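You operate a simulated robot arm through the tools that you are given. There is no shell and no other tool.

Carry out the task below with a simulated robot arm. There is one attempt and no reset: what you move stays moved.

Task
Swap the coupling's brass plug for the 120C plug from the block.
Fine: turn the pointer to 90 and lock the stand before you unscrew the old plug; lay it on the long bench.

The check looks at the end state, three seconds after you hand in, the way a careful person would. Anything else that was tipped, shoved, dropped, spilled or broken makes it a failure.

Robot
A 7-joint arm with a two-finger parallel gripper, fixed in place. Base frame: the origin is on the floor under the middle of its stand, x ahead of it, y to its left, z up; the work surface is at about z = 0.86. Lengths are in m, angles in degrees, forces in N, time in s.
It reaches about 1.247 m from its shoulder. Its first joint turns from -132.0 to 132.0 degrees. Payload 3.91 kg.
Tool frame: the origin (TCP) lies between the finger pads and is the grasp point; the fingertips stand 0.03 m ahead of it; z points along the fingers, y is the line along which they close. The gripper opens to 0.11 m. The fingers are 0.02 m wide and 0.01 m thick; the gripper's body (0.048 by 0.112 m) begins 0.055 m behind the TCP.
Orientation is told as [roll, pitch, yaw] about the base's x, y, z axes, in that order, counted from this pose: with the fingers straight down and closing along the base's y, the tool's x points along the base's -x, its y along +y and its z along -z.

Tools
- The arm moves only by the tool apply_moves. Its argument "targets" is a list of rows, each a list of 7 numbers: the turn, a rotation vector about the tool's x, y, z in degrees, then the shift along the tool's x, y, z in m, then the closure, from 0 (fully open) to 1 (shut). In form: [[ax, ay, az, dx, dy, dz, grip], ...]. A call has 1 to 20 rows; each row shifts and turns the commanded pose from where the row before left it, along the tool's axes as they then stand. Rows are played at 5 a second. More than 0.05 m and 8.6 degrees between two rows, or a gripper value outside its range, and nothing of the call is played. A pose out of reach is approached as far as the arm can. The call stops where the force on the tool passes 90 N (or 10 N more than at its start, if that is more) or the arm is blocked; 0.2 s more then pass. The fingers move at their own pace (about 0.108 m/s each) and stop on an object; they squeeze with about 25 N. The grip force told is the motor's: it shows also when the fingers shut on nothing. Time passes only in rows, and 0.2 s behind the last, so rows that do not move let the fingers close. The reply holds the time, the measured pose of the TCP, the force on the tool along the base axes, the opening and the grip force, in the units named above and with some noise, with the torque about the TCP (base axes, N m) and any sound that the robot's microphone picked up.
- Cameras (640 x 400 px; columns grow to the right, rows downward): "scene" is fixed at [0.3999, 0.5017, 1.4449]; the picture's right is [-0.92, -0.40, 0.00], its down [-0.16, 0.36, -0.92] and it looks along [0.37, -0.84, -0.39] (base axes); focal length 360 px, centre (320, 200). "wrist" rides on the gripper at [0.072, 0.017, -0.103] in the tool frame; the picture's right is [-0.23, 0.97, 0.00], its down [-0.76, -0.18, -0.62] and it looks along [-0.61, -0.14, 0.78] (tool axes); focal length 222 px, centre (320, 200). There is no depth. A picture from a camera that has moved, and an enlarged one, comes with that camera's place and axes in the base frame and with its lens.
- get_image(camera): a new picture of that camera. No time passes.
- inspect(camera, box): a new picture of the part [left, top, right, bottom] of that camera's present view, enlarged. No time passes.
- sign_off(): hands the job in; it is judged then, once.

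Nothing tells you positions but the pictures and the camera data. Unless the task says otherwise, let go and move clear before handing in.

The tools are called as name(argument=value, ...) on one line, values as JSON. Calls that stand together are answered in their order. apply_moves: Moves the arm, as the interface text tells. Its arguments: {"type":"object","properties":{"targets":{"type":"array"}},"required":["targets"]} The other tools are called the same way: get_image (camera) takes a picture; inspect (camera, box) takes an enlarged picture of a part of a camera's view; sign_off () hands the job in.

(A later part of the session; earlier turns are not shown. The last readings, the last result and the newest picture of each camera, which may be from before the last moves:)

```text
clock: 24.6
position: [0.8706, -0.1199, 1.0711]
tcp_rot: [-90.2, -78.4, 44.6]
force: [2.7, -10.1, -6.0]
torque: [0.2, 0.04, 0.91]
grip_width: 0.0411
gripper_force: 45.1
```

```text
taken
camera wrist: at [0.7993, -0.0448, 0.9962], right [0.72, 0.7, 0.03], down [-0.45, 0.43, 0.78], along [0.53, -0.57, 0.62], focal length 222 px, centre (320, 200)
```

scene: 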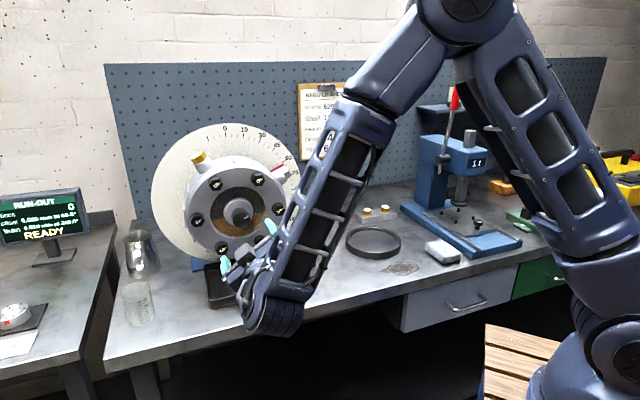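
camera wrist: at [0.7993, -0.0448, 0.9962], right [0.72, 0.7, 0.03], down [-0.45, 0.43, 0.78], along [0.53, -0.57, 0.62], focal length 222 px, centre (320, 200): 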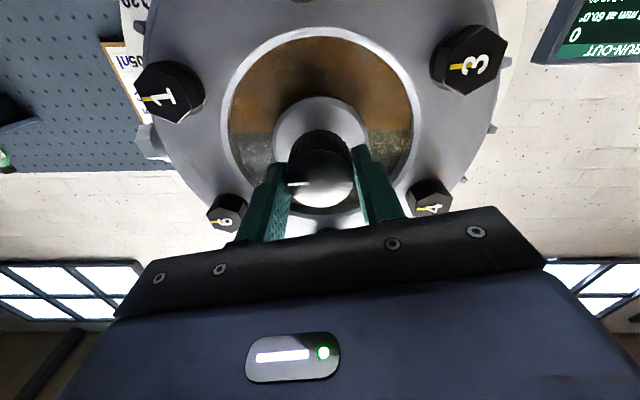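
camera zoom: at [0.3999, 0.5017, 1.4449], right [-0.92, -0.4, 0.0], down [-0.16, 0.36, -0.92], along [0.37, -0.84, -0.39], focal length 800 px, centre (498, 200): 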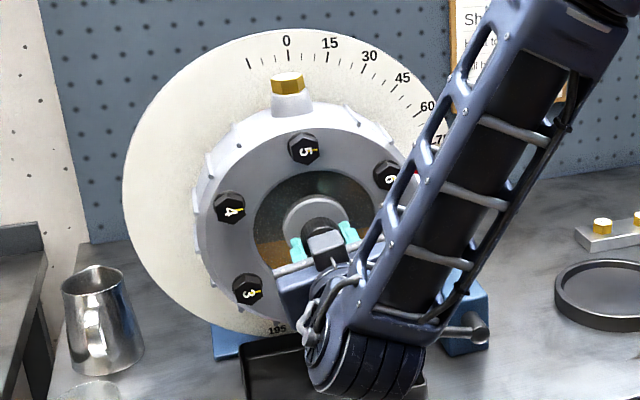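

Brass plug is nearly at the top and the pointer should be in the high 80s. I'll release and back well away so I can read the dial accurately.

apply_moves(targets=[[0, 0, 0, 0, 0, 0, 0.4], [0, 0, 0, 0, 0, 0, 0], [0, 0, 0, 0, 0, 0, 0], [0, 0, 0, 0, 0, -0.04, 0], [0, 0, 0, 0, 0, -0.045, 0], [0, 0, 0, 0, 0, -0.045, 0], [0, 0, 0, 0, 0, -0.045, 0], [0, 0, 0, 0, 0, -0.045, 0], [0, 0, 0, 0, 0, 0, 0]])

get_image(camera="wrist")

inspect(camera="scene", box=[150, 110, 330, 290])

```text
clock: 26.6
position: [0.7164, 0.0389, 1.0701]
tcp_rot: [-90.5, -78.3, 44.8]
force: [-1.1, 0.4, -0.1]
torque: [-0.01, -0.01, -0.02]
grip_width: 0.1102
gripper_force: 0.1
```

```text
taken
camera wrist: at [0.646, 0.1149, 0.9959], right [0.72, 0.7, 0.03], down [-0.45, 0.43, 0.78], along [0.53, -0.57, 0.62], focal length 222 px, centre (320, 200)
```

wrist: 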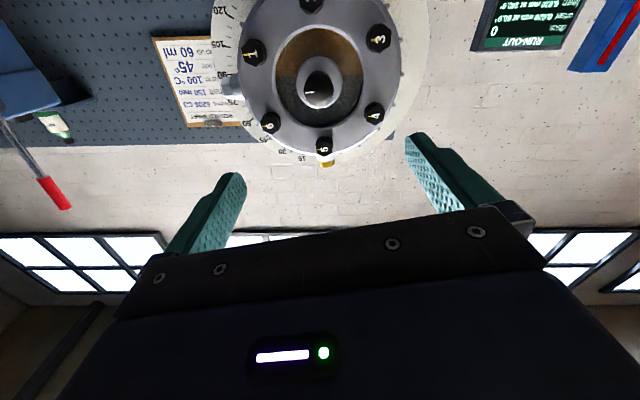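

```text
2.22 times, centred on (240, 200) of scene
camera zoom: at [0.3999, 0.5017, 1.4449], right [-0.92, -0.4, 0.0], down [-0.16, 0.36, -0.92], along [0.37, -0.84, -0.39], focal length 800 px, centre (498, 200)
```

zoom: 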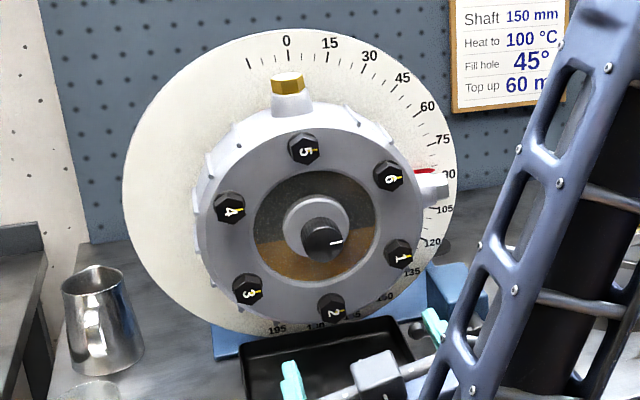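

inspect(camera="scene", box=[236, 160, 300, 200])

inspect(camera="wrist", box=[200, 30, 320, 130])

inspect(camera="scene", box=[200, 115, 280, 165])

```text
10.00 times, centred on (268, 180) of scene
camera zoom: at [0.3999, 0.5017, 1.4449], right [-0.92, -0.4, 0.0], down [-0.16, 0.36, -0.92], along [0.37, -0.84, -0.39], focal length 3599 px, centre (840, 400)
```

zoom: 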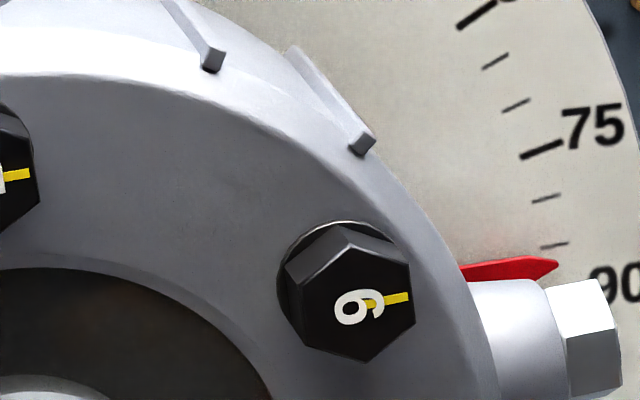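

```text
4.00 times, centred on (260, 80) of wrist
camera zoom: at [0.646, 0.1149, 0.9959], right [0.72, 0.7, 0.03], down [-0.45, 0.43, 0.78], along [0.53, -0.57, 0.62], focal length 888 px, centre (560, 680)
```

zoom: 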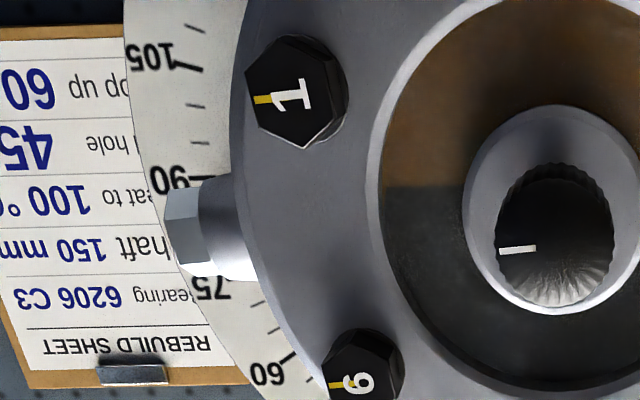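

```text
8.00 times, centred on (240, 140) of scene
camera zoom: at [0.3999, 0.5017, 1.4449], right [-0.92, -0.4, 0.0], down [-0.16, 0.36, -0.92], along [0.37, -0.84, -0.39], focal length 2880 px, centre (960, 680)
```

zoom: 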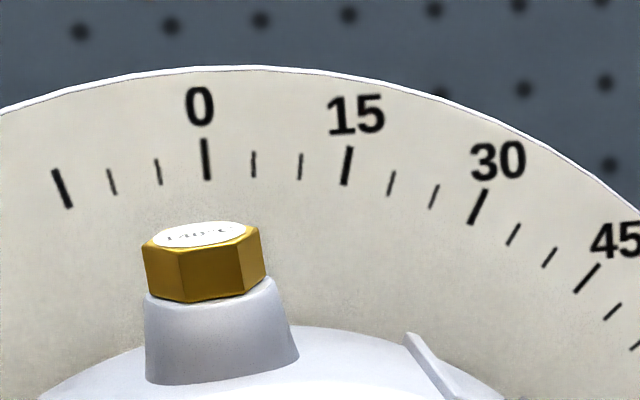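

The old plug is marked 140°C and now sits at the top; the pointer reads about 87. I'll re-grip the knob and turn a further ~3°.

apply_moves(targets=[[0, 0, 0, 0, 0, 0.045, 0], [0, 0, 0, 0, 0, 0.045, 0], [0, 0, 0, 0, 0, 0.045, 0], [0, 0, 0, 0, 0, 0.045, 0], [0, 0, 0, 0, 0, 0.04, 0], [0, 0, 0, 0, 0, 0, 0], [0, 0, 0, 0, 0, 0, 0.5], [0, 0, 0, 0, 0, 0, 1], [0, 0, 0, 0, 0, 0, 1], [0, 0, 0, 0, 0, 0, 1], [0, 0, 1.5, 0, 0, 0, 1], [0, 0, 1.7, 0, 0, 0, 1], [0, 0, 0, 0, 0, 0, 1], [0, 0, 0, 0, 0, 0, 1]])

inspect(camera="scene", box=[236, 160, 300, 200])

```text
clock: 29.6
position: [0.8698, -0.1206, 1.0695]
tcp_rot: [-90.3, -81.6, 44.5]
force: [8.6, 0.3, -8.7]
torque: [0.23, 0.35, 1.12]
grip_width: 0.0414
gripper_force: 44.8
```

```text
10.00 times, centred on (268, 180) of scene
camera zoom: at [0.3999, 0.5017, 1.4449], right [-0.92, -0.4, 0.0], down [-0.16, 0.36, -0.92], along [0.37, -0.84, -0.39], focal length 3599 px, centre (840, 400)
```

zoom: 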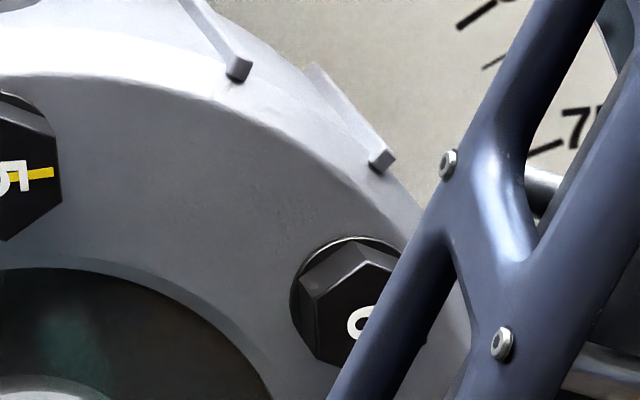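

The flange moved by about 3°. I'll release and back off to verify the reading.

apply_moves(targets=[[0, 0, 0, 0, 0, 0, 0.4], [0, 0, 0, 0, 0, 0, 0], [0, 0, 0, 0, 0, 0, 0], [0, 0, 0, 0, 0, -0.04, 0], [0, 0, 0, 0, 0, -0.045, 0], [0, 0, 0, 0, 0, -0.045, 0], [0, 0, 0, 0, 0, -0.045, 0], [0, 0, 0, 0, 0, -0.045, 0], [0, 0, 0, 0, 0, 0, 0]])

inspect(camera="scene", box=[236, 160, 300, 200])

inspect(camera="scene", box=[200, 115, 280, 165])

inspect(camera="scene", box=[150, 110, 330, 290])

```text
clock: 31.6
position: [0.7147, 0.0363, 1.0709]
tcp_rot: [-90.8, -81.5, 45.1]
force: [0.7, 0.1, 0.8]
torque: [0.04, 0.01, 0.04]
grip_width: 0.1099
gripper_force: 0.0
```

```text
10.00 times, centred on (268, 180) of scene
camera zoom: at [0.3999, 0.5017, 1.4449], right [-0.92, -0.4, 0.0], down [-0.16, 0.36, -0.92], along [0.37, -0.84, -0.39], focal length 3599 px, centre (840, 400)
```

zoom: 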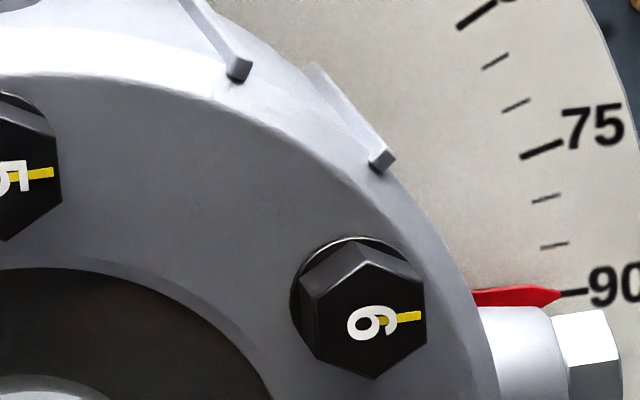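

```text
8.00 times, centred on (240, 140) of scene
camera zoom: at [0.3999, 0.5017, 1.4449], right [-0.92, -0.4, 0.0], down [-0.16, 0.36, -0.92], along [0.37, -0.84, -0.39], focal length 2880 px, centre (960, 680)
```

zoom: 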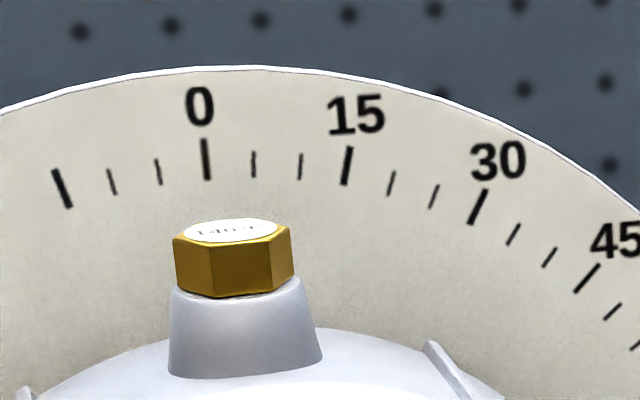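

```text
2.22 times, centred on (240, 200) of scene
camera zoom: at [0.3999, 0.5017, 1.4449], right [-0.92, -0.4, 0.0], down [-0.16, 0.36, -0.92], along [0.37, -0.84, -0.39], focal length 800 px, centre (498, 200)
```

zoom: 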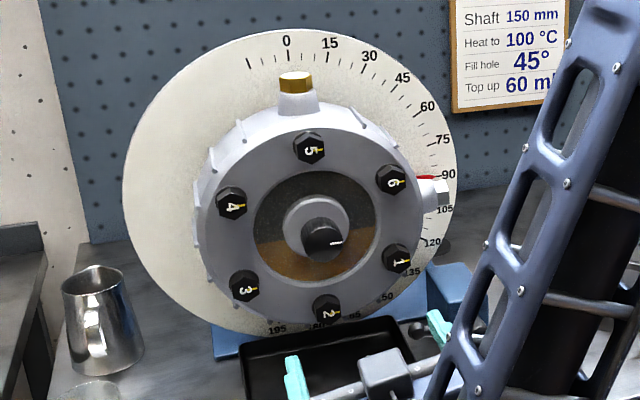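

The pointer tip is right on the 90 mark and the plug is upright. Next is the clamp lever, so I'll roll the hand so the fingers close vertically with the camera to the side, and look at the lever.

apply_moves(targets=[[0, 0, -8.1, 0, 0, 0, 0.5], [0, 0, -8.1, 0, 0, 0, 0.5], [0, 0, -8.1, 0, 0, 0, 0.5], [0, 0, -8.1, 0, 0, 0, 0.5], [0, 0, -8.1, 0, 0, 0, 0.5], [0, 0, -8.1, 0, 0, 0, 0.5], [0, 0, -8.1, 0, 0, 0, 0.5], [0, 0, -8.1, 0, 0, 0, 0.5], [0, 0, -8.1, 0, 0, 0, 0.5], [0, 0, -8.1, 0, 0, 0, 0.5], [0, 0, 0, 0, 0, 0, 0.5]])

get_image(camera="wrist")

get_image(camera="scene")

```text
clock: 34.0
position: [0.7175, 0.0372, 1.0706]
tcp_rot: [-90.2, -0.5, 44.3]
force: [-0.3, -0.6, 0.1]
torque: [-0.03, 0.03, 0.02]
grip_width: 0.0548
gripper_force: 0.0
```

```text
taken
camera wrist: at [0.5925, 0.0613, 1.053], right [0.17, 0.16, -0.97], down [0.11, 0.98, 0.18], along [0.98, -0.14, 0.15], focal length 222 px, centre (320, 200)
```

wrist: 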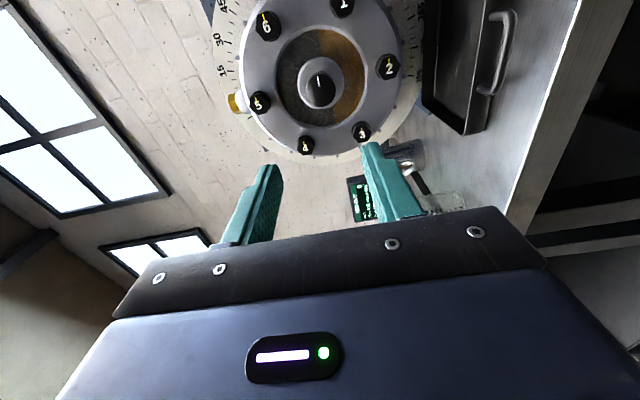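

```text
taken
```

scene: 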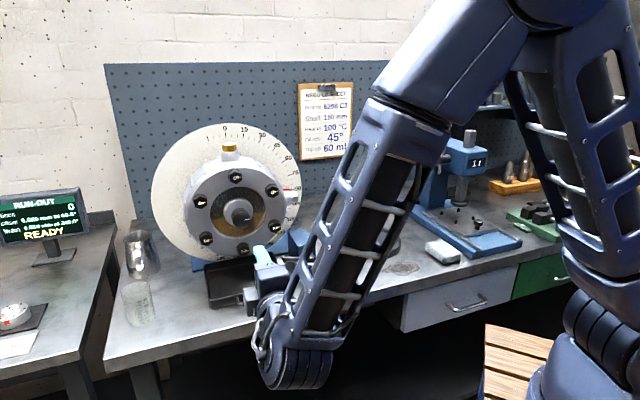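

The hand is now rolled with the camera to the right. I'll slide right and down to face the lever at a standoff and look at it.

apply_moves(targets=[[0, 0, 0, 0.03, 0.02, 0, 0.5], [0, 0, 0, 0.03, 0.02, 0, 0.5], [0, 0, 0, 0.03, 0.02, 0, 0.5], [0, 0, 0, 0.03, 0.02, 0, 0.5], [0, 0, 0, 0.006, 0.02, 0, 0.5], [0, 0, 0, 0, 0, 0, 0.5]])

get_image(camera="wrist")

get_image(camera="scene")

```text
clock: 35.4
position: [0.6285, -0.0509, 0.9692]
tcp_rot: [-90.1, -0.6, 44.3]
force: [0.5, -0.1, -0.8]
torque: [-0.01, -0.02, 0.0]
grip_width: 0.0551
gripper_force: 0.1
```

```text
taken
camera wrist: at [0.5041, -0.0266, 0.9514], right [0.17, 0.16, -0.97], down [0.11, 0.98, 0.18], along [0.98, -0.14, 0.15], focal length 222 px, centre (320, 200)
```

wrist: 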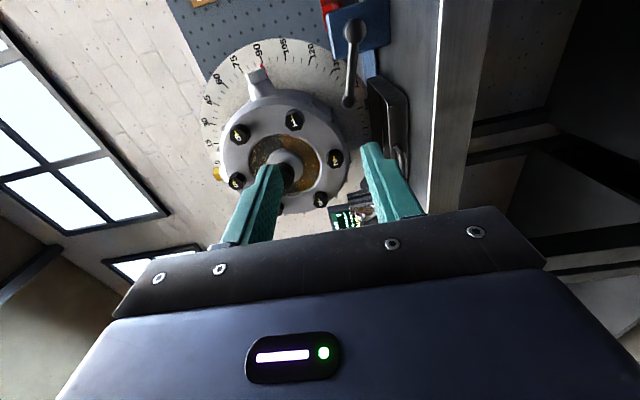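

```text
taken
```

scene: 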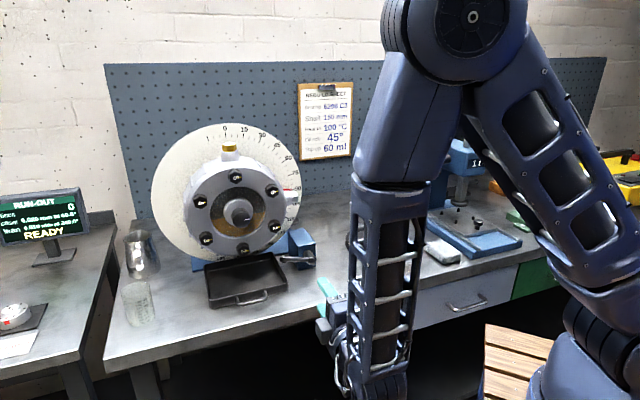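

inspect(camera="wrist", box=[300, 0, 460, 130])

inspect(camera="scene", box=[250, 215, 340, 285])

```text
3.08 times, centred on (380, 65) of wrist
camera zoom: at [0.5041, -0.0266, 0.9514], right [0.17, 0.16, -0.97], down [0.11, 0.98, 0.18], along [0.98, -0.14, 0.15], focal length 684 px, centre (135, 615)
```

zoom: 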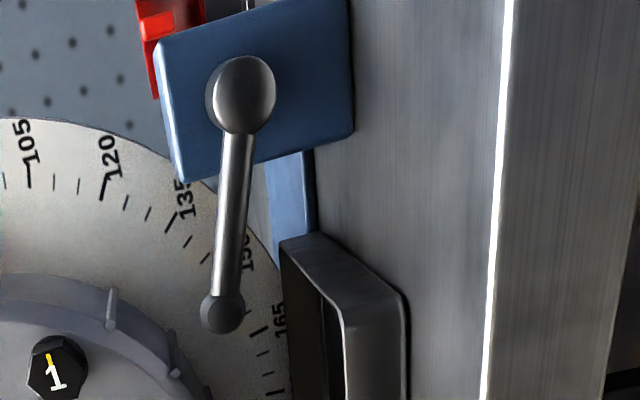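

```text
5.71 times, centred on (295, 250) of scene
camera zoom: at [0.3999, 0.5017, 1.4449], right [-0.92, -0.4, 0.0], down [-0.16, 0.36, -0.92], along [0.37, -0.84, -0.39], focal length 2057 px, centre (463, -86)
```

zoom: 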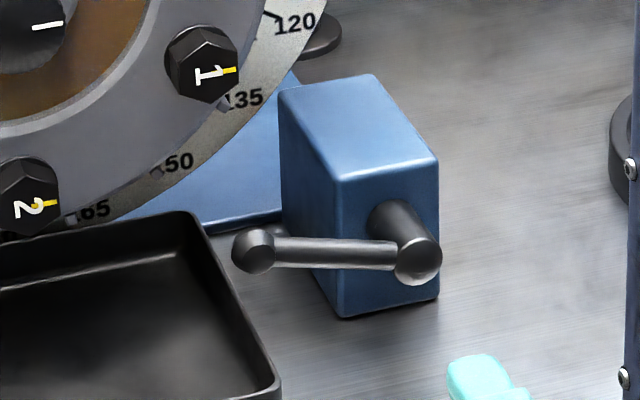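

The lever hub is at about (0.758, -0.259, 0.911), with its ball pointing left and about 15° up, right above the tray rim. It can't swing down past the tray, so locking should be a swing upward. I'll tilt the fingers to match the bar with clearance over the bench and move closer.

apply_moves(targets=[[0, 0, 7.5, 0, 0, 0, 0.5], [0, 0, 7.5, 0, 0, 0, 0.5], [-7, 0, 0, 0, 0, 0, 0.5], [-7, 0, 0, 0, 0, 0, 0.5], [-6, 0, 0, 0, 0, 0, 0.5], [0, 0, 0, 0.0079, 0.0185, 0.0067, 0.5], [0, 0, 0, 0.0079, 0.0185, 0.0067, 0.5], [0, 0, 0, 0, -0.0128, 0.0353, 0.5], [0, 0, 0, 0, -0.0128, 0.0353, 0.5], [0, 0, 0, 0, -0.0128, 0.0353, 0.5], [0, 0, 0, 0, -0.0128, 0.0353, 0.5], [0, 0, 0, 0, 0, 0, 0.5]])

get_image(camera="wrist")

get_image(camera="scene")

```text
clock: 38.0
position: [0.7397, -0.1559, 0.9274]
tcp_rot: [-70.0, -15.6, 44.4]
force: [-0.4, -0.6, 0.4]
torque: [0.0, 0.0, 0.0]
grip_width: 0.0553
gripper_force: 0.1
out of reach, approached as far as the arm can: row 4, 5
```

```text
taken
camera wrist: at [0.6144, -0.1348, 0.9258], right [0.1, 0.56, -0.82], down [0.08, 0.82, 0.57], along [0.99, -0.13, 0.04], focal length 222 px, centre (320, 200)
```

wrist: 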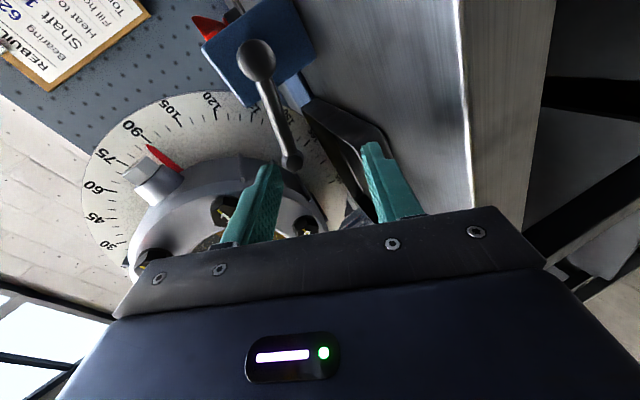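

```text
taken
```

scene: 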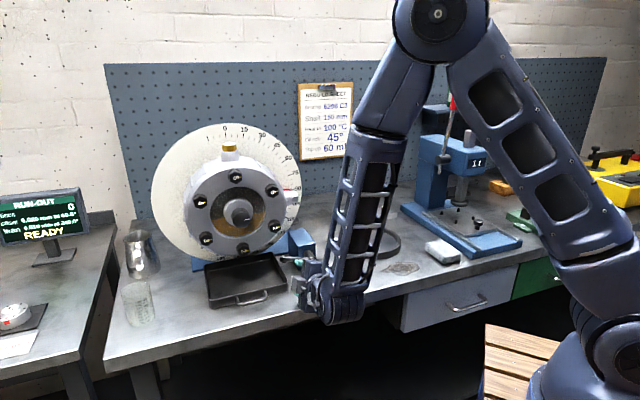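

The fingers straddle the line of the bar, about 8 cm short of it. I'll advance and close on the bar near its middle.

apply_moves(targets=[[0, 0, 0, 0.0035, -0.0113, 0.0246, 0.5], [0, 0, 0, 0.0035, -0.0113, 0.0246, 0.5], [0, 0, 0, 0.0036, -0.0114, 0.0246, 0.5], [0, 0, 0, 0, 0, 0, 0.5]])

get_image(camera="wrist")

inspect(camera="scene", box=[250, 200, 370, 320])

```text
clock: 39.0
position: [0.7895, -0.2207, 0.9291]
tcp_rot: [-70.0, -15.6, 44.4]
force: [0.5, 0.1, -0.2]
torque: [0.01, 0.01, -0.02]
grip_width: 0.0553
gripper_force: 0.1
```

```text
taken
camera wrist: at [0.663, -0.2001, 0.929], right [0.1, 0.56, -0.82], down [0.08, 0.82, 0.57], along [0.99, -0.13, 0.04], focal length 222 px, centre (320, 200)
```

wrist: 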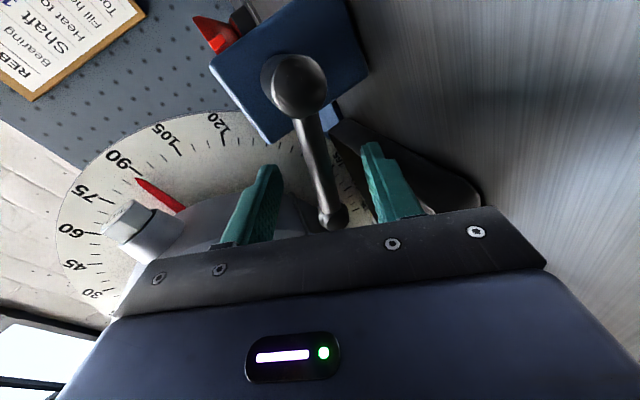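

```text
3.33 times, centred on (310, 260) of scene
camera zoom: at [0.3999, 0.5017, 1.4449], right [-0.92, -0.4, 0.0], down [-0.16, 0.36, -0.92], along [0.37, -0.84, -0.39], focal length 1200 px, centre (353, 0)
```

zoom: 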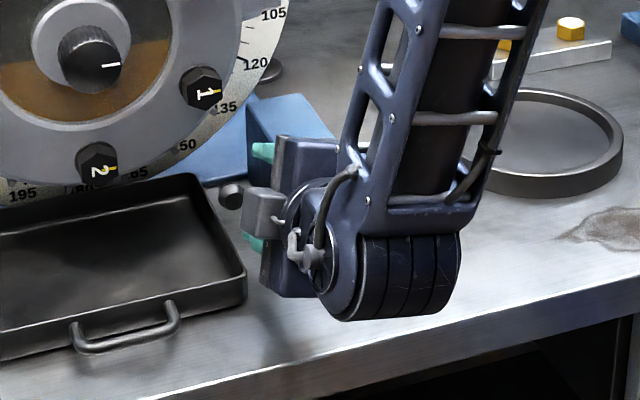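

The bar lies between the pads. I'll close on it and then lift along an arc about the hub in small steps.

apply_moves(targets=[[0, 0, 0, 0, 0, 0, 0.75], [0, 0, 0, 0, 0, 0, 1], [0, 0, 0, 0, 0, 0, 1], [0, 0, 0, 0, 0, 0, 1]])

get_image(camera="wrist")

```text
clock: 40.0
position: [0.789, -0.2215, 0.9297]
tcp_rot: [-69.9, -15.6, 44.5]
force: [-0.7, 6.5, -12.9]
torque: [0.56, -0.2, -0.41]
grip_width: 0.0136
gripper_force: 45.2
```

```text
taken
camera wrist: at [0.6628, -0.1997, 0.9286], right [0.1, 0.56, -0.82], down [0.08, 0.82, 0.57], along [0.99, -0.13, 0.03], focal length 222 px, centre (320, 200)
```

wrist: 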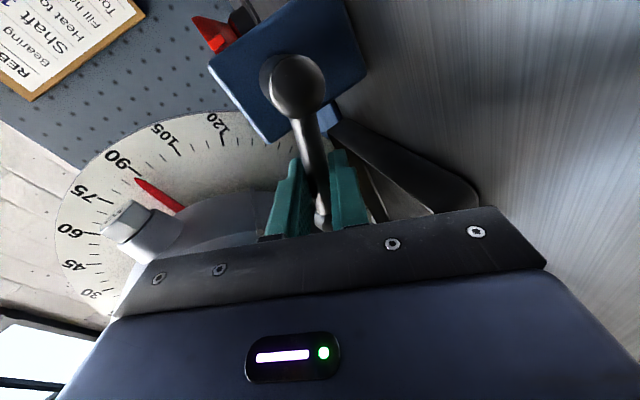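

Gripped on the bar (13.6 mm). I'll try raising it 8° along the arc and watch the forces.

apply_moves(targets=[[0, -1.37, 3.76, 0.0005, -0.0034, -0.0012, 1], [0, -1.37, 3.76, 0.0005, -0.0034, -0.0012, 1], [0, 0, 0, 0, 0, 0, 1]])

get_image(camera="wrist")

```text
clock: 40.8
position: [0.7871, -0.2237, 0.936]
tcp_rot: [-70.1, -23.6, 44.3]
force: [-1.0, 12.0, -26.6]
torque: [0.7, -0.96, 0.75]
grip_width: 0.0137
gripper_force: 45.8
```

```text
taken
camera wrist: at [0.6613, -0.2013, 0.925], right [0.18, 0.64, -0.75], down [0.02, 0.76, 0.65], along [0.98, -0.13, 0.12], focal length 222 px, centre (320, 200)
```

wrist: 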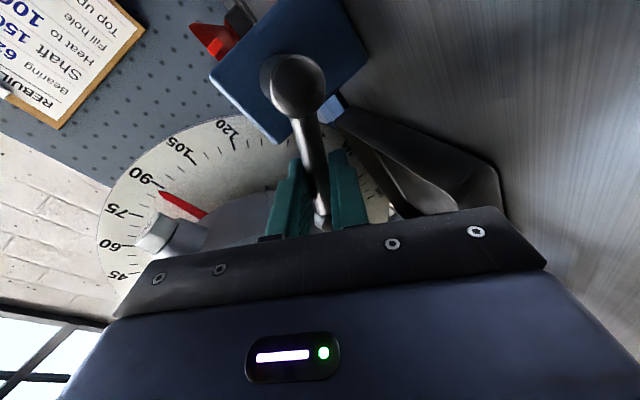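

The lever moves upward with moderate resistance. I'll continue the arc.

apply_moves(targets=[[0, -1.37, 3.76, 0.0005, -0.0034, -0.0012, 1], [0, -1.37, 3.76, 0.0005, -0.0034, -0.0012, 1], [0, -1.37, 3.76, 0.0005, -0.0034, -0.0012, 1], [0, -1.37, 3.76, 0.0005, -0.0034, -0.0012, 1], [0, -1.37, 3.76, 0.0005, -0.0034, -0.0012, 1], [0, 0, 0, 0, 0, 0, 1]])

get_image(camera="wrist")

inspect(camera="scene", box=[250, 200, 370, 320])

```text
clock: 42.1
position: [0.7775, -0.2316, 0.9517]
tcp_rot: [-70.3, -43.7, 44.5]
force: [10.2, 11.6, -6.8]
torque: [0.86, -0.31, -0.24]
grip_width: 0.0141
gripper_force: 45.3
```

```text
taken
camera wrist: at [0.6588, -0.2038, 0.9154], right [0.34, 0.79, -0.51], down [-0.16, 0.58, 0.8], along [0.93, -0.19, 0.32], focal length 222 px, centre (320, 200)
```

wrist: 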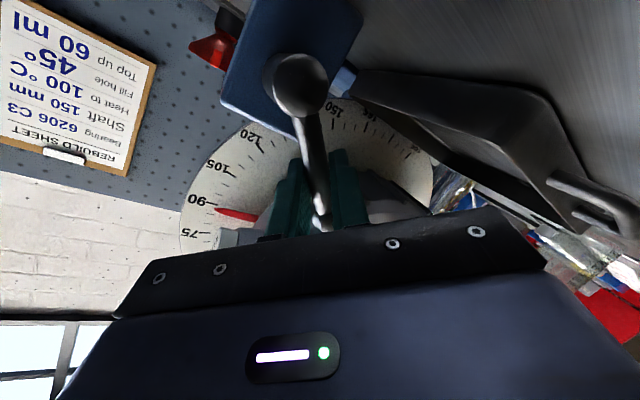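

```text
3.33 times, centred on (310, 260) of scene
camera zoom: at [0.3999, 0.5017, 1.4449], right [-0.92, -0.4, 0.0], down [-0.16, 0.36, -0.92], along [0.37, -0.84, -0.39], focal length 1200 px, centre (353, 0)
```

zoom: 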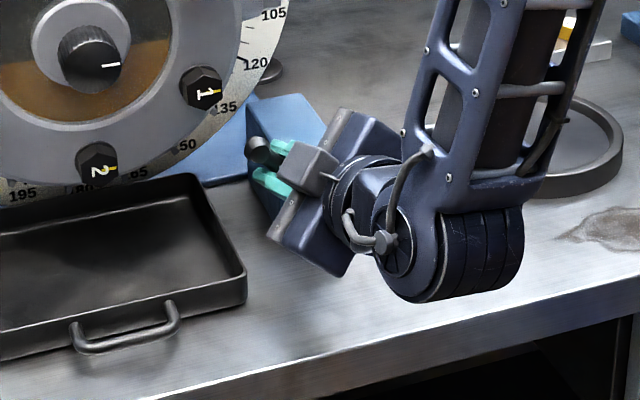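

Lever is at about 48° now. I'll go another 12° while watching the camera's clearance above the bench.

apply_moves(targets=[[0, -1.37, 3.76, 0.0005, -0.0034, -0.0012, 1], [0, -1.37, 3.76, 0.0005, -0.0034, -0.0012, 1], [0, -1.37, 3.76, 0.0005, -0.0034, -0.0012, 1], [0, 0, 0, 0, 0, 0, 1]])

inspect(camera="scene", box=[250, 200, 370, 320])

```text
clock: 43.1
position: [0.7715, -0.2371, 0.9584]
tcp_rot: [-70.4, -55.6, 44.7]
force: [17.7, 13.4, 11.9]
torque: [0.95, -0.07, -0.25]
grip_width: 0.0138
gripper_force: 44.8
```

```text
3.33 times, centred on (310, 260) of scene
camera zoom: at [0.3999, 0.5017, 1.4449], right [-0.92, -0.4, 0.0], down [-0.16, 0.36, -0.92], along [0.37, -0.84, -0.39], focal length 1200 px, centre (353, 0)
```

zoom: 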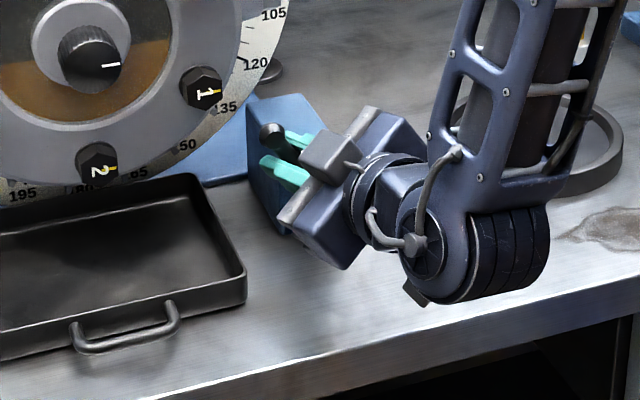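

The lever is near 58°. I'll loosen to a loose fork so the bar can pivot in the fingers, and keep pushing it upward while turning the tool less, to keep the camera clear of the bench.

apply_moves(targets=[[0, 0, 0, 0, 0, 0, 0.75], [0, 0, 0, 0, 0, 0, 0.75], [0, -1.37, 3.76, 0.0011, -0.0058, -0.0021, 0.75], [0, -1.37, 3.76, 0.0011, -0.0058, -0.0021, 0.75], [0, -1.0, 2.7, 0.0011, -0.0058, -0.0021, 0.75], [0, 0, 0, 0, 0, 0, 0.75]])

get_image(camera="wrist")

inspect(camera="scene", box=[250, 200, 370, 320])

```text
clock: 44.5
position: [0.7592, -0.251, 0.9646]
tcp_rot: [-70.2, -66.6, 44.5]
force: [-1.5, -4.9, -1.3]
torque: [0.04, -0.04, -0.01]
grip_width: 0.0293
gripper_force: 1.8
```

```text
taken
camera wrist: at [0.6534, -0.2108, 0.9054], right [0.43, 0.89, -0.16], down [-0.4, 0.35, 0.85], along [0.81, -0.31, 0.51], focal length 222 px, centre (320, 200)
```

wrist: 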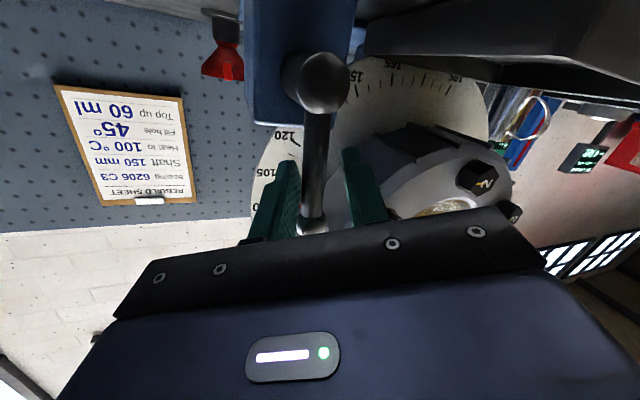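

```text
3.33 times, centred on (310, 260) of scene
camera zoom: at [0.3999, 0.5017, 1.4449], right [-0.92, -0.4, 0.0], down [-0.16, 0.36, -0.92], along [0.37, -0.84, -0.39], focal length 1200 px, centre (353, 0)
```

zoom: 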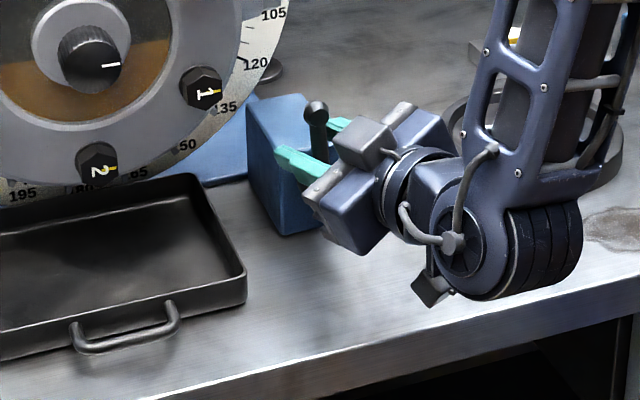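

inspect(camera="scene", box=[285, 215, 345, 275])

inspect(camera="wrist", box=[220, 30, 420, 250])

```text
6.67 times, centred on (315, 245) of scene
camera zoom: at [0.3999, 0.5017, 1.4449], right [-0.92, -0.4, 0.0], down [-0.16, 0.36, -0.92], along [0.37, -0.84, -0.39], focal length 2400 px, centre (353, -100)
```

zoom: 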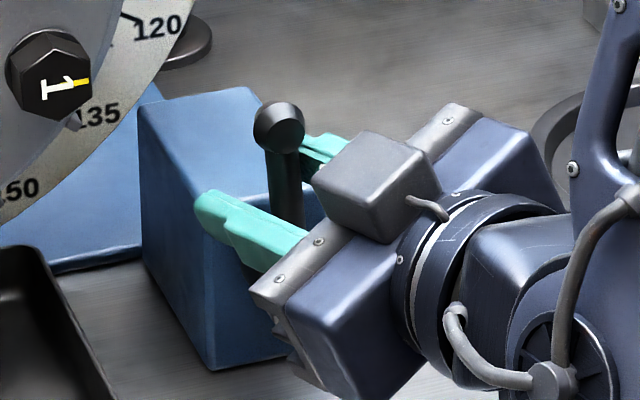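

```text
1.82 times, centred on (320, 140) of wrist
camera zoom: at [0.6534, -0.2108, 0.9054], right [0.43, 0.89, -0.16], down [-0.4, 0.35, 0.85], along [0.81, -0.31, 0.51], focal length 404 px, centre (320, 309)
```

zoom: 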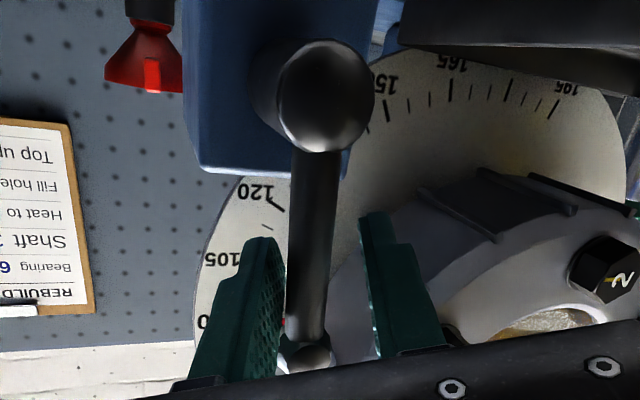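

The lever now stands at roughly 85°, almost upright, and no force shows. I'll push a bit further right with the trailing finger to see whether it is at its stop.

apply_moves(targets=[[0, 0, 0, 0.002, -0.0043, -0.0016, 0.75], [0, 0, 0, 0.002, -0.0043, -0.0016, 0.75], [0, 0, 0, 0.002, -0.0043, -0.0016, 0.75], [0, 0, 0, 0, 0, 0, 0.75]])

inspect(camera="wrist", box=[220, 30, 420, 250])

```text
clock: 45.4
position: [0.745, -0.2748, 0.9637]
tcp_rot: [-69.8, -67.0, 43.2]
force: [19.3, 52.0, -4.0]
torque: [1.35, 0.32, 0.45]
grip_width: 0.0599
gripper_force: 25.4
stopped in row 4: the force on the tool passed its limit at 113 N (the readings are from after the stop); the commanded pose is now the measured one
```

```text
1.82 times, centred on (320, 140) of wrist
camera zoom: at [0.6413, -0.231, 0.9039], right [0.45, 0.88, -0.15], down [-0.4, 0.34, 0.85], along [0.8, -0.32, 0.51], focal length 404 px, centre (320, 309)
```

zoom: 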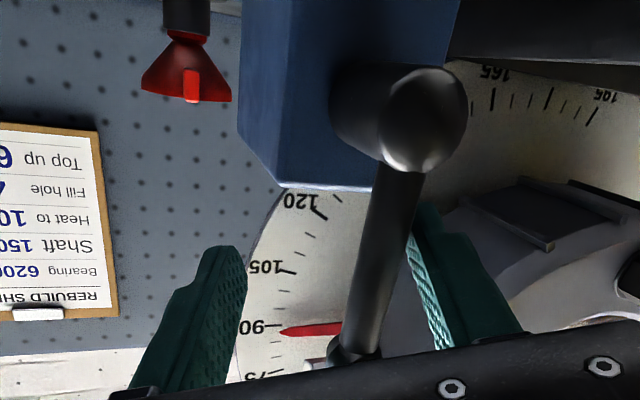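

The lever is now essentially vertical and resists firmly with about 50 N, so it's at its stop. I'll ease off the side load, open the fingers and back straight out.

apply_moves(targets=[[0, 0, 0, -0.0024, 0.0052, 0.0019, 0.5], [0, 0, 0, -0.0024, 0.0052, 0.0019, 0.4], [0, 0, 0, 0, 0, 0, 0.3], [0, 0, 0, 0, 0.0068, -0.0188, 0.3], [0, 0, 0, 0, 0.0103, -0.0282, 0.3], [0, 0, 0, 0, 0.0137, -0.0376, 0.3], [0, 0, 0, 0, 0.0137, -0.0376, 0.3], [0, 0, 0, 0, 0, 0, 0.3]])

get_image(camera="wrist")

get_image(camera="scene")

```text
clock: 47.2
position: [0.6972, -0.1769, 0.9564]
tcp_rot: [-70.3, -66.9, 42.8]
force: [-0.1, -0.1, 0.3]
torque: [-0.07, 0.0, -0.01]
grip_width: 0.0772
gripper_force: 0.0
out of reach, approached as far as the arm can: row 6, 7
```

```text
taken
camera wrist: at [0.5937, -0.1323, 0.8974], right [0.46, 0.87, -0.15], down [-0.39, 0.35, 0.85], along [0.8, -0.33, 0.51], focal length 222 px, centre (320, 200)
```

wrist: 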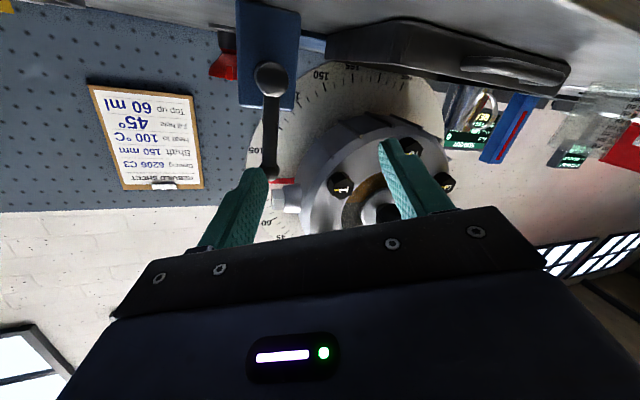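

```text
taken
```

scene: 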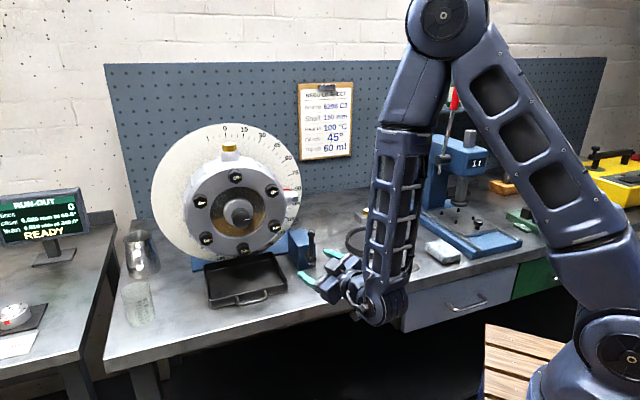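

The lever stands vertical. I'll check the lever, pointer and surroundings in the scene view.

inspect(camera="scene", box=[260, 160, 340, 290])

inspect(camera="scene", box=[236, 160, 300, 200])

inspect(camera="wrist", box=[180, 0, 340, 130])

```text
3.08 times, centred on (300, 225) of scene
camera zoom: at [0.3999, 0.5017, 1.4449], right [-0.92, -0.4, 0.0], down [-0.16, 0.36, -0.92], along [0.37, -0.84, -0.39], focal length 1108 px, centre (382, 123)
```

zoom: 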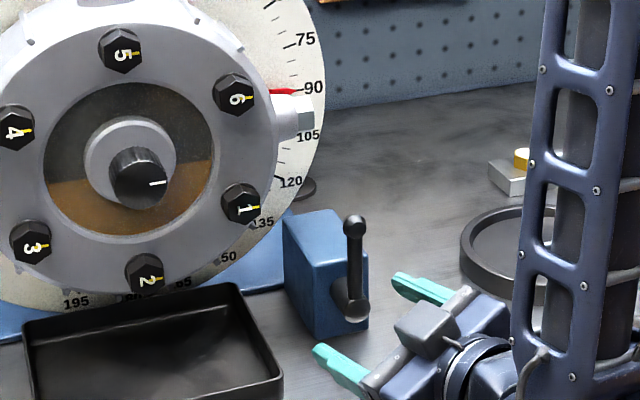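

```text
10.00 times, centred on (268, 180) of scene
camera zoom: at [0.3999, 0.5017, 1.4449], right [-0.92, -0.4, 0.0], down [-0.16, 0.36, -0.92], along [0.37, -0.84, -0.39], focal length 3599 px, centre (840, 400)
```

zoom: 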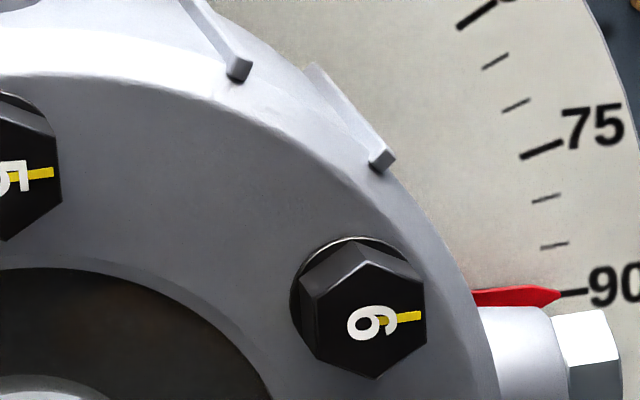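

```text
3.08 times, centred on (260, 65) of wrist
camera zoom: at [0.5937, -0.1323, 0.8974], right [0.46, 0.87, -0.15], down [-0.39, 0.35, 0.85], along [0.8, -0.33, 0.51], focal length 684 px, centre (505, 615)
```

zoom: 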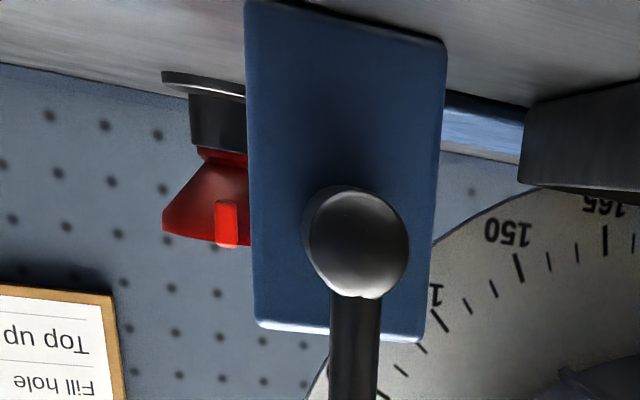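

Pointer is still on 90 and the lever is upright. The red item stands separately on the bench behind the clamp, and I'll look at it from above. Now I'll raise the hand straight up, clear of everything.

apply_moves(targets=[[0, 0, 0, -0.041, -0.0166, -0.0059, 0.3], [0, 0, 0, -0.041, -0.0166, -0.0059, 0.3], [0, 0, 0, -0.041, -0.0166, -0.0059, 0.3], [0, 0, 0, -0.041, -0.0166, -0.0059, 0.3], [0, 0, 0, -0.041, -0.0166, -0.0059, 0.3], [0, 0, 0, -0.041, -0.0166, -0.0059, 0.3], [0, 0, 0, -0.041, -0.0166, -0.0059, 0.0], [0, 0, 0, 0, 0, 0, 0]])

get_image(camera="scene")

```text
clock: 49.0
position: [0.7045, -0.1757, 1.2679]
tcp_rot: [-70.1, -66.9, 42.7]
force: [0.6, 0.1, -0.5]
torque: [0.0, 0.03, 0.01]
grip_width: 0.11
gripper_force: 0.0
out of reach, approached as far as the arm can: row 1
```

```text
taken
```

scene: 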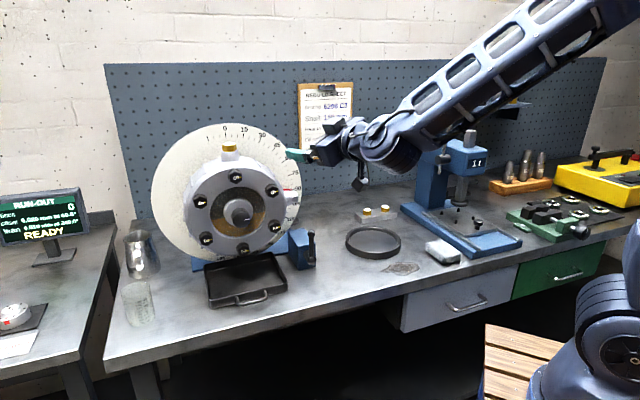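

Everything is clear. I'll roll and tilt the hand back to pointing straight down, in free space in front of the coupling.

apply_moves(targets=[[0, 0, 7.3, 0, 0, 0, 0], [0, 0, 7.3, 0, 0, 0, 0], [0, 0, 7.3, 0, 0, 0, 0], [0, 8.24, 0, 0, 0, 0, 0], [0, 8.24, 0, 0, 0, 0, 0], [0, 8.24, 0, 0, 0, 0, 0], [0, 8.24, 0, 0, 0, 0, 0], [0, 8.24, 0, 0, 0, 0, 0], [0, 8.24, 0, 0, 0, 0, 0], [0, 8.24, 0, 0, 0, 0, 0], [0, 8.24, 0, 0, 0, 0, 0], [0, 8.24, 0, 0, 0, 0, 0], [0, 8.24, 0, 0, 0, 0, 0], [0, 0, 0, 0, 0, -0.045, 0], [0, 0, 0, 0, 0, -0.045, 0], [0, 0, 0, 0, 0, 0, 0]])

get_image(camera="wrist")

get_image(camera="scene")

```text
clock: 52.4
position: [0.7042, -0.1802, 1.3592]
tcp_rot: [0.2, 0.0, -28.9]
force: [-0.4, 0.1, 0.6]
torque: [-0.01, -0.02, 0.01]
grip_width: 0.11
gripper_force: 0.0
```

```text
taken
camera wrist: at [0.6482, -0.1303, 1.4624], right [0.67, 0.74, 0.0], down [0.58, -0.52, 0.62], along [0.46, -0.42, -0.78], focal length 222 px, centre (320, 200)
```

wrist: 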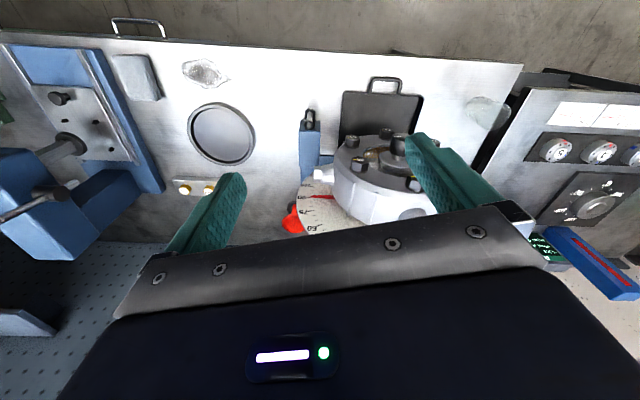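

```text
taken
```

scene: 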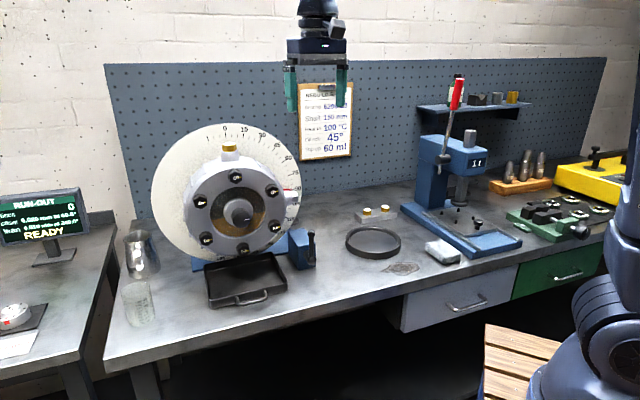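

inspect(camera="wrist", box=[250, 130, 450, 240])

inspect(camera="wrist", box=[160, 90, 260, 220])

```text
3.20 times, centred on (350, 185) of wrist
camera zoom: at [0.6482, -0.1303, 1.4624], right [0.67, 0.74, 0.0], down [0.58, -0.52, 0.62], along [0.46, -0.42, -0.78], focal length 711 px, centre (224, 248)
```

zoom: 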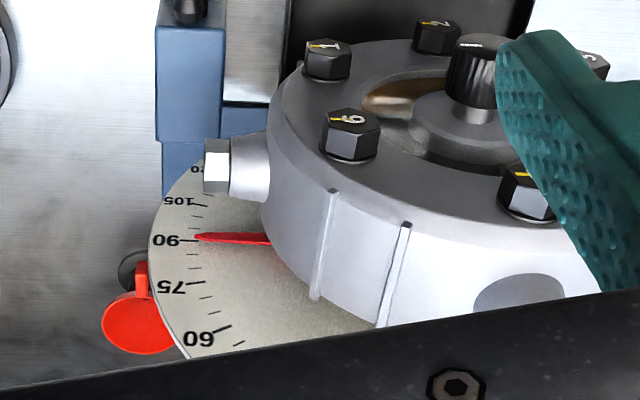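

```text
3.08 times, centred on (210, 155) of wrist
camera zoom: at [0.6482, -0.1303, 1.4624], right [0.67, 0.74, 0.0], down [0.58, -0.52, 0.62], along [0.46, -0.42, -0.78], focal length 684 px, centre (658, 338)
```

zoom: 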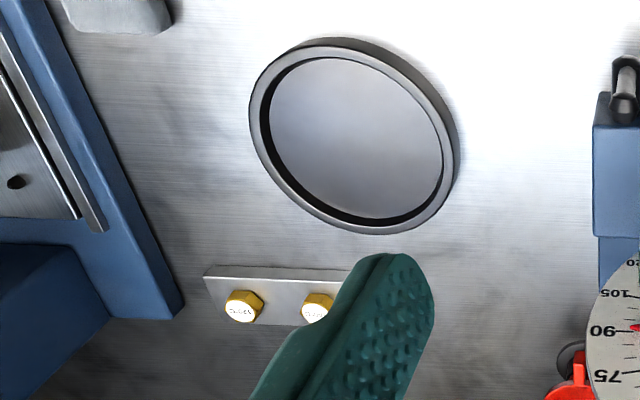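

The plug is hidden behind the gripper bar from here. Before moving over it, I'll test how far the wrist can be turned about the vertical, so I can plan the unscrewing strokes.

apply_moves(targets=[[0, 0, 8.5, 0, 0, 0, 0], [0, 0, 8.5, 0, 0, 0, 0], [0, 0, 8.5, 0, 0, 0, 0], [0, 0, 8.5, 0, 0, 0, 0], [0, 0, 8.5, 0, 0, 0, 0], [0, 0, 8.5, 0, 0, 0, 0], [0, 0, 8.5, 0, 0, 0, 0], [0, 0, 8.5, 0, 0, 0, 0], [0, 0, 8.5, 0, 0, 0, 0], [0, 0, 8.5, 0, 0, 0, 0], [0, 0, 0, 0, 0, 0, 0]])

get_image(camera="wrist")

```text
clock: 54.8
position: [0.7041, -0.1786, 1.3603]
tcp_rot: [0.0, 0.2, -114.0]
force: [0.8, 0.6, 1.3]
torque: [0.02, -0.01, -0.03]
grip_width: 0.1099
gripper_force: 0.0
```

```text
taken
camera wrist: at [0.7477, -0.1196, 1.4633], right [0.8, -0.6, 0.0], down [-0.47, -0.62, 0.62], along [-0.38, -0.5, -0.78], focal length 222 px, centre (320, 200)
```

wrist: 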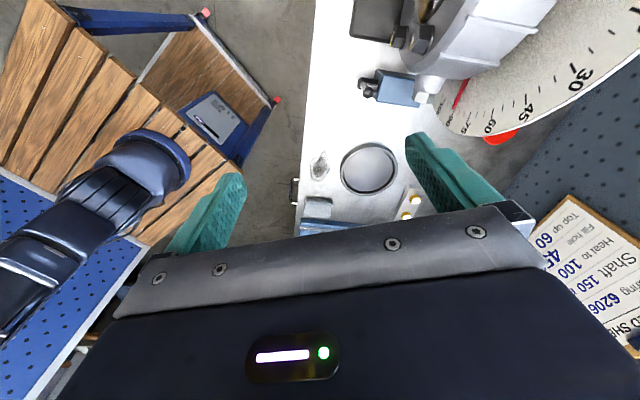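

apply_moves(targets=[[0, 0, 8.5, 0, 0, 0, 0], [0, 0, 8.5, 0, 0, 0, 0], [0, 0, 8.5, 0, 0, 0, 0], [0, 0, 8.5, 0, 0, 0, 0], [0, 0, 8.5, 0, 0, 0, 0], [0, 0, 8.5, 0, 0, 0, 0], [0, 0, 0, 0, 0, 0, 0]])

```text
clock: 56.4
position: [0.7037, -0.1796, 1.3589]
tcp_rot: [0.0, 0.1, -165.0]
force: [-0.4, -0.9, -0.2]
torque: [-0.03, 0.01, -0.02]
grip_width: 0.1102
gripper_force: 0.0
```

The wrist reaches yaw -165 without trouble, which gives a long unscrewing stroke. Dial top is about z=1.27 and the plug head top about 1.23, so the hand clears both. I'll move over the plug now.

apply_moves(targets=[[0, 0, 0, 0.0388, 0.0132, 0, 0], [0, 0, 0, 0.0388, 0.0132, 0, 0], [0, 0, 0, 0.0388, 0.0132, 0, 0], [0, 0, 0, 0.0388, 0.0132, 0, 0], [0, 0, 0, 0.0388, 0.0132, 0, 0], [0, 0, 0, 0.0388, 0.0132, 0, 0], [0, 0, 0, 0, 0, 0, 0]])

get_image(camera="wrist")

get_image(camera="scene")

```text
clock: 58.0
position: [0.9499, -0.1953, 1.3608]
tcp_rot: [-0.2, 0.0, -164.8]
force: [-0.2, 0.4, 0.3]
torque: [0.0, 0.0, -0.01]
grip_width: 0.1099
gripper_force: 0.0
```

```text
taken
camera wrist: at [1.0228, -0.1934, 1.4647], right [0.03, -1.0, 0.0], down [-0.78, -0.03, 0.62], along [-0.62, -0.02, -0.78], focal length 222 px, centre (320, 200)
```

wrist: 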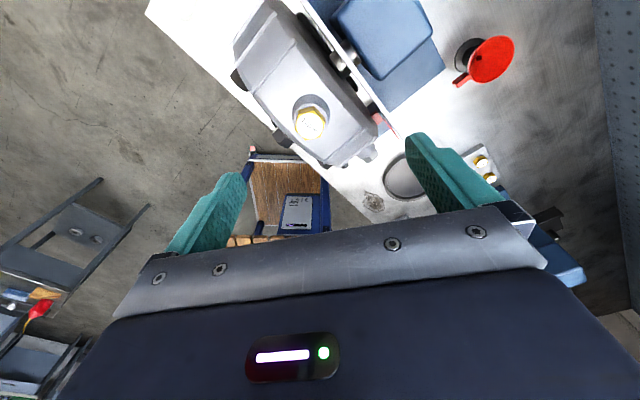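

```text
taken
```

scene: 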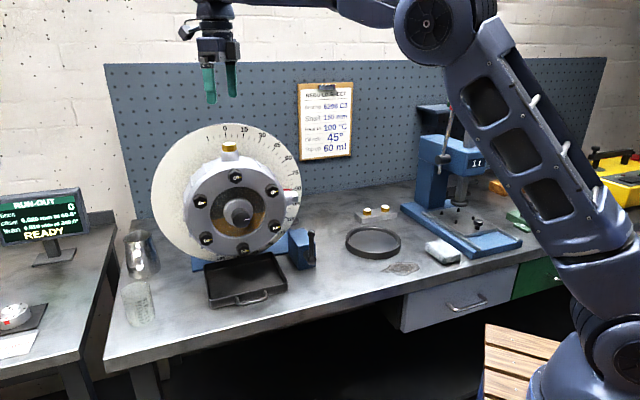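

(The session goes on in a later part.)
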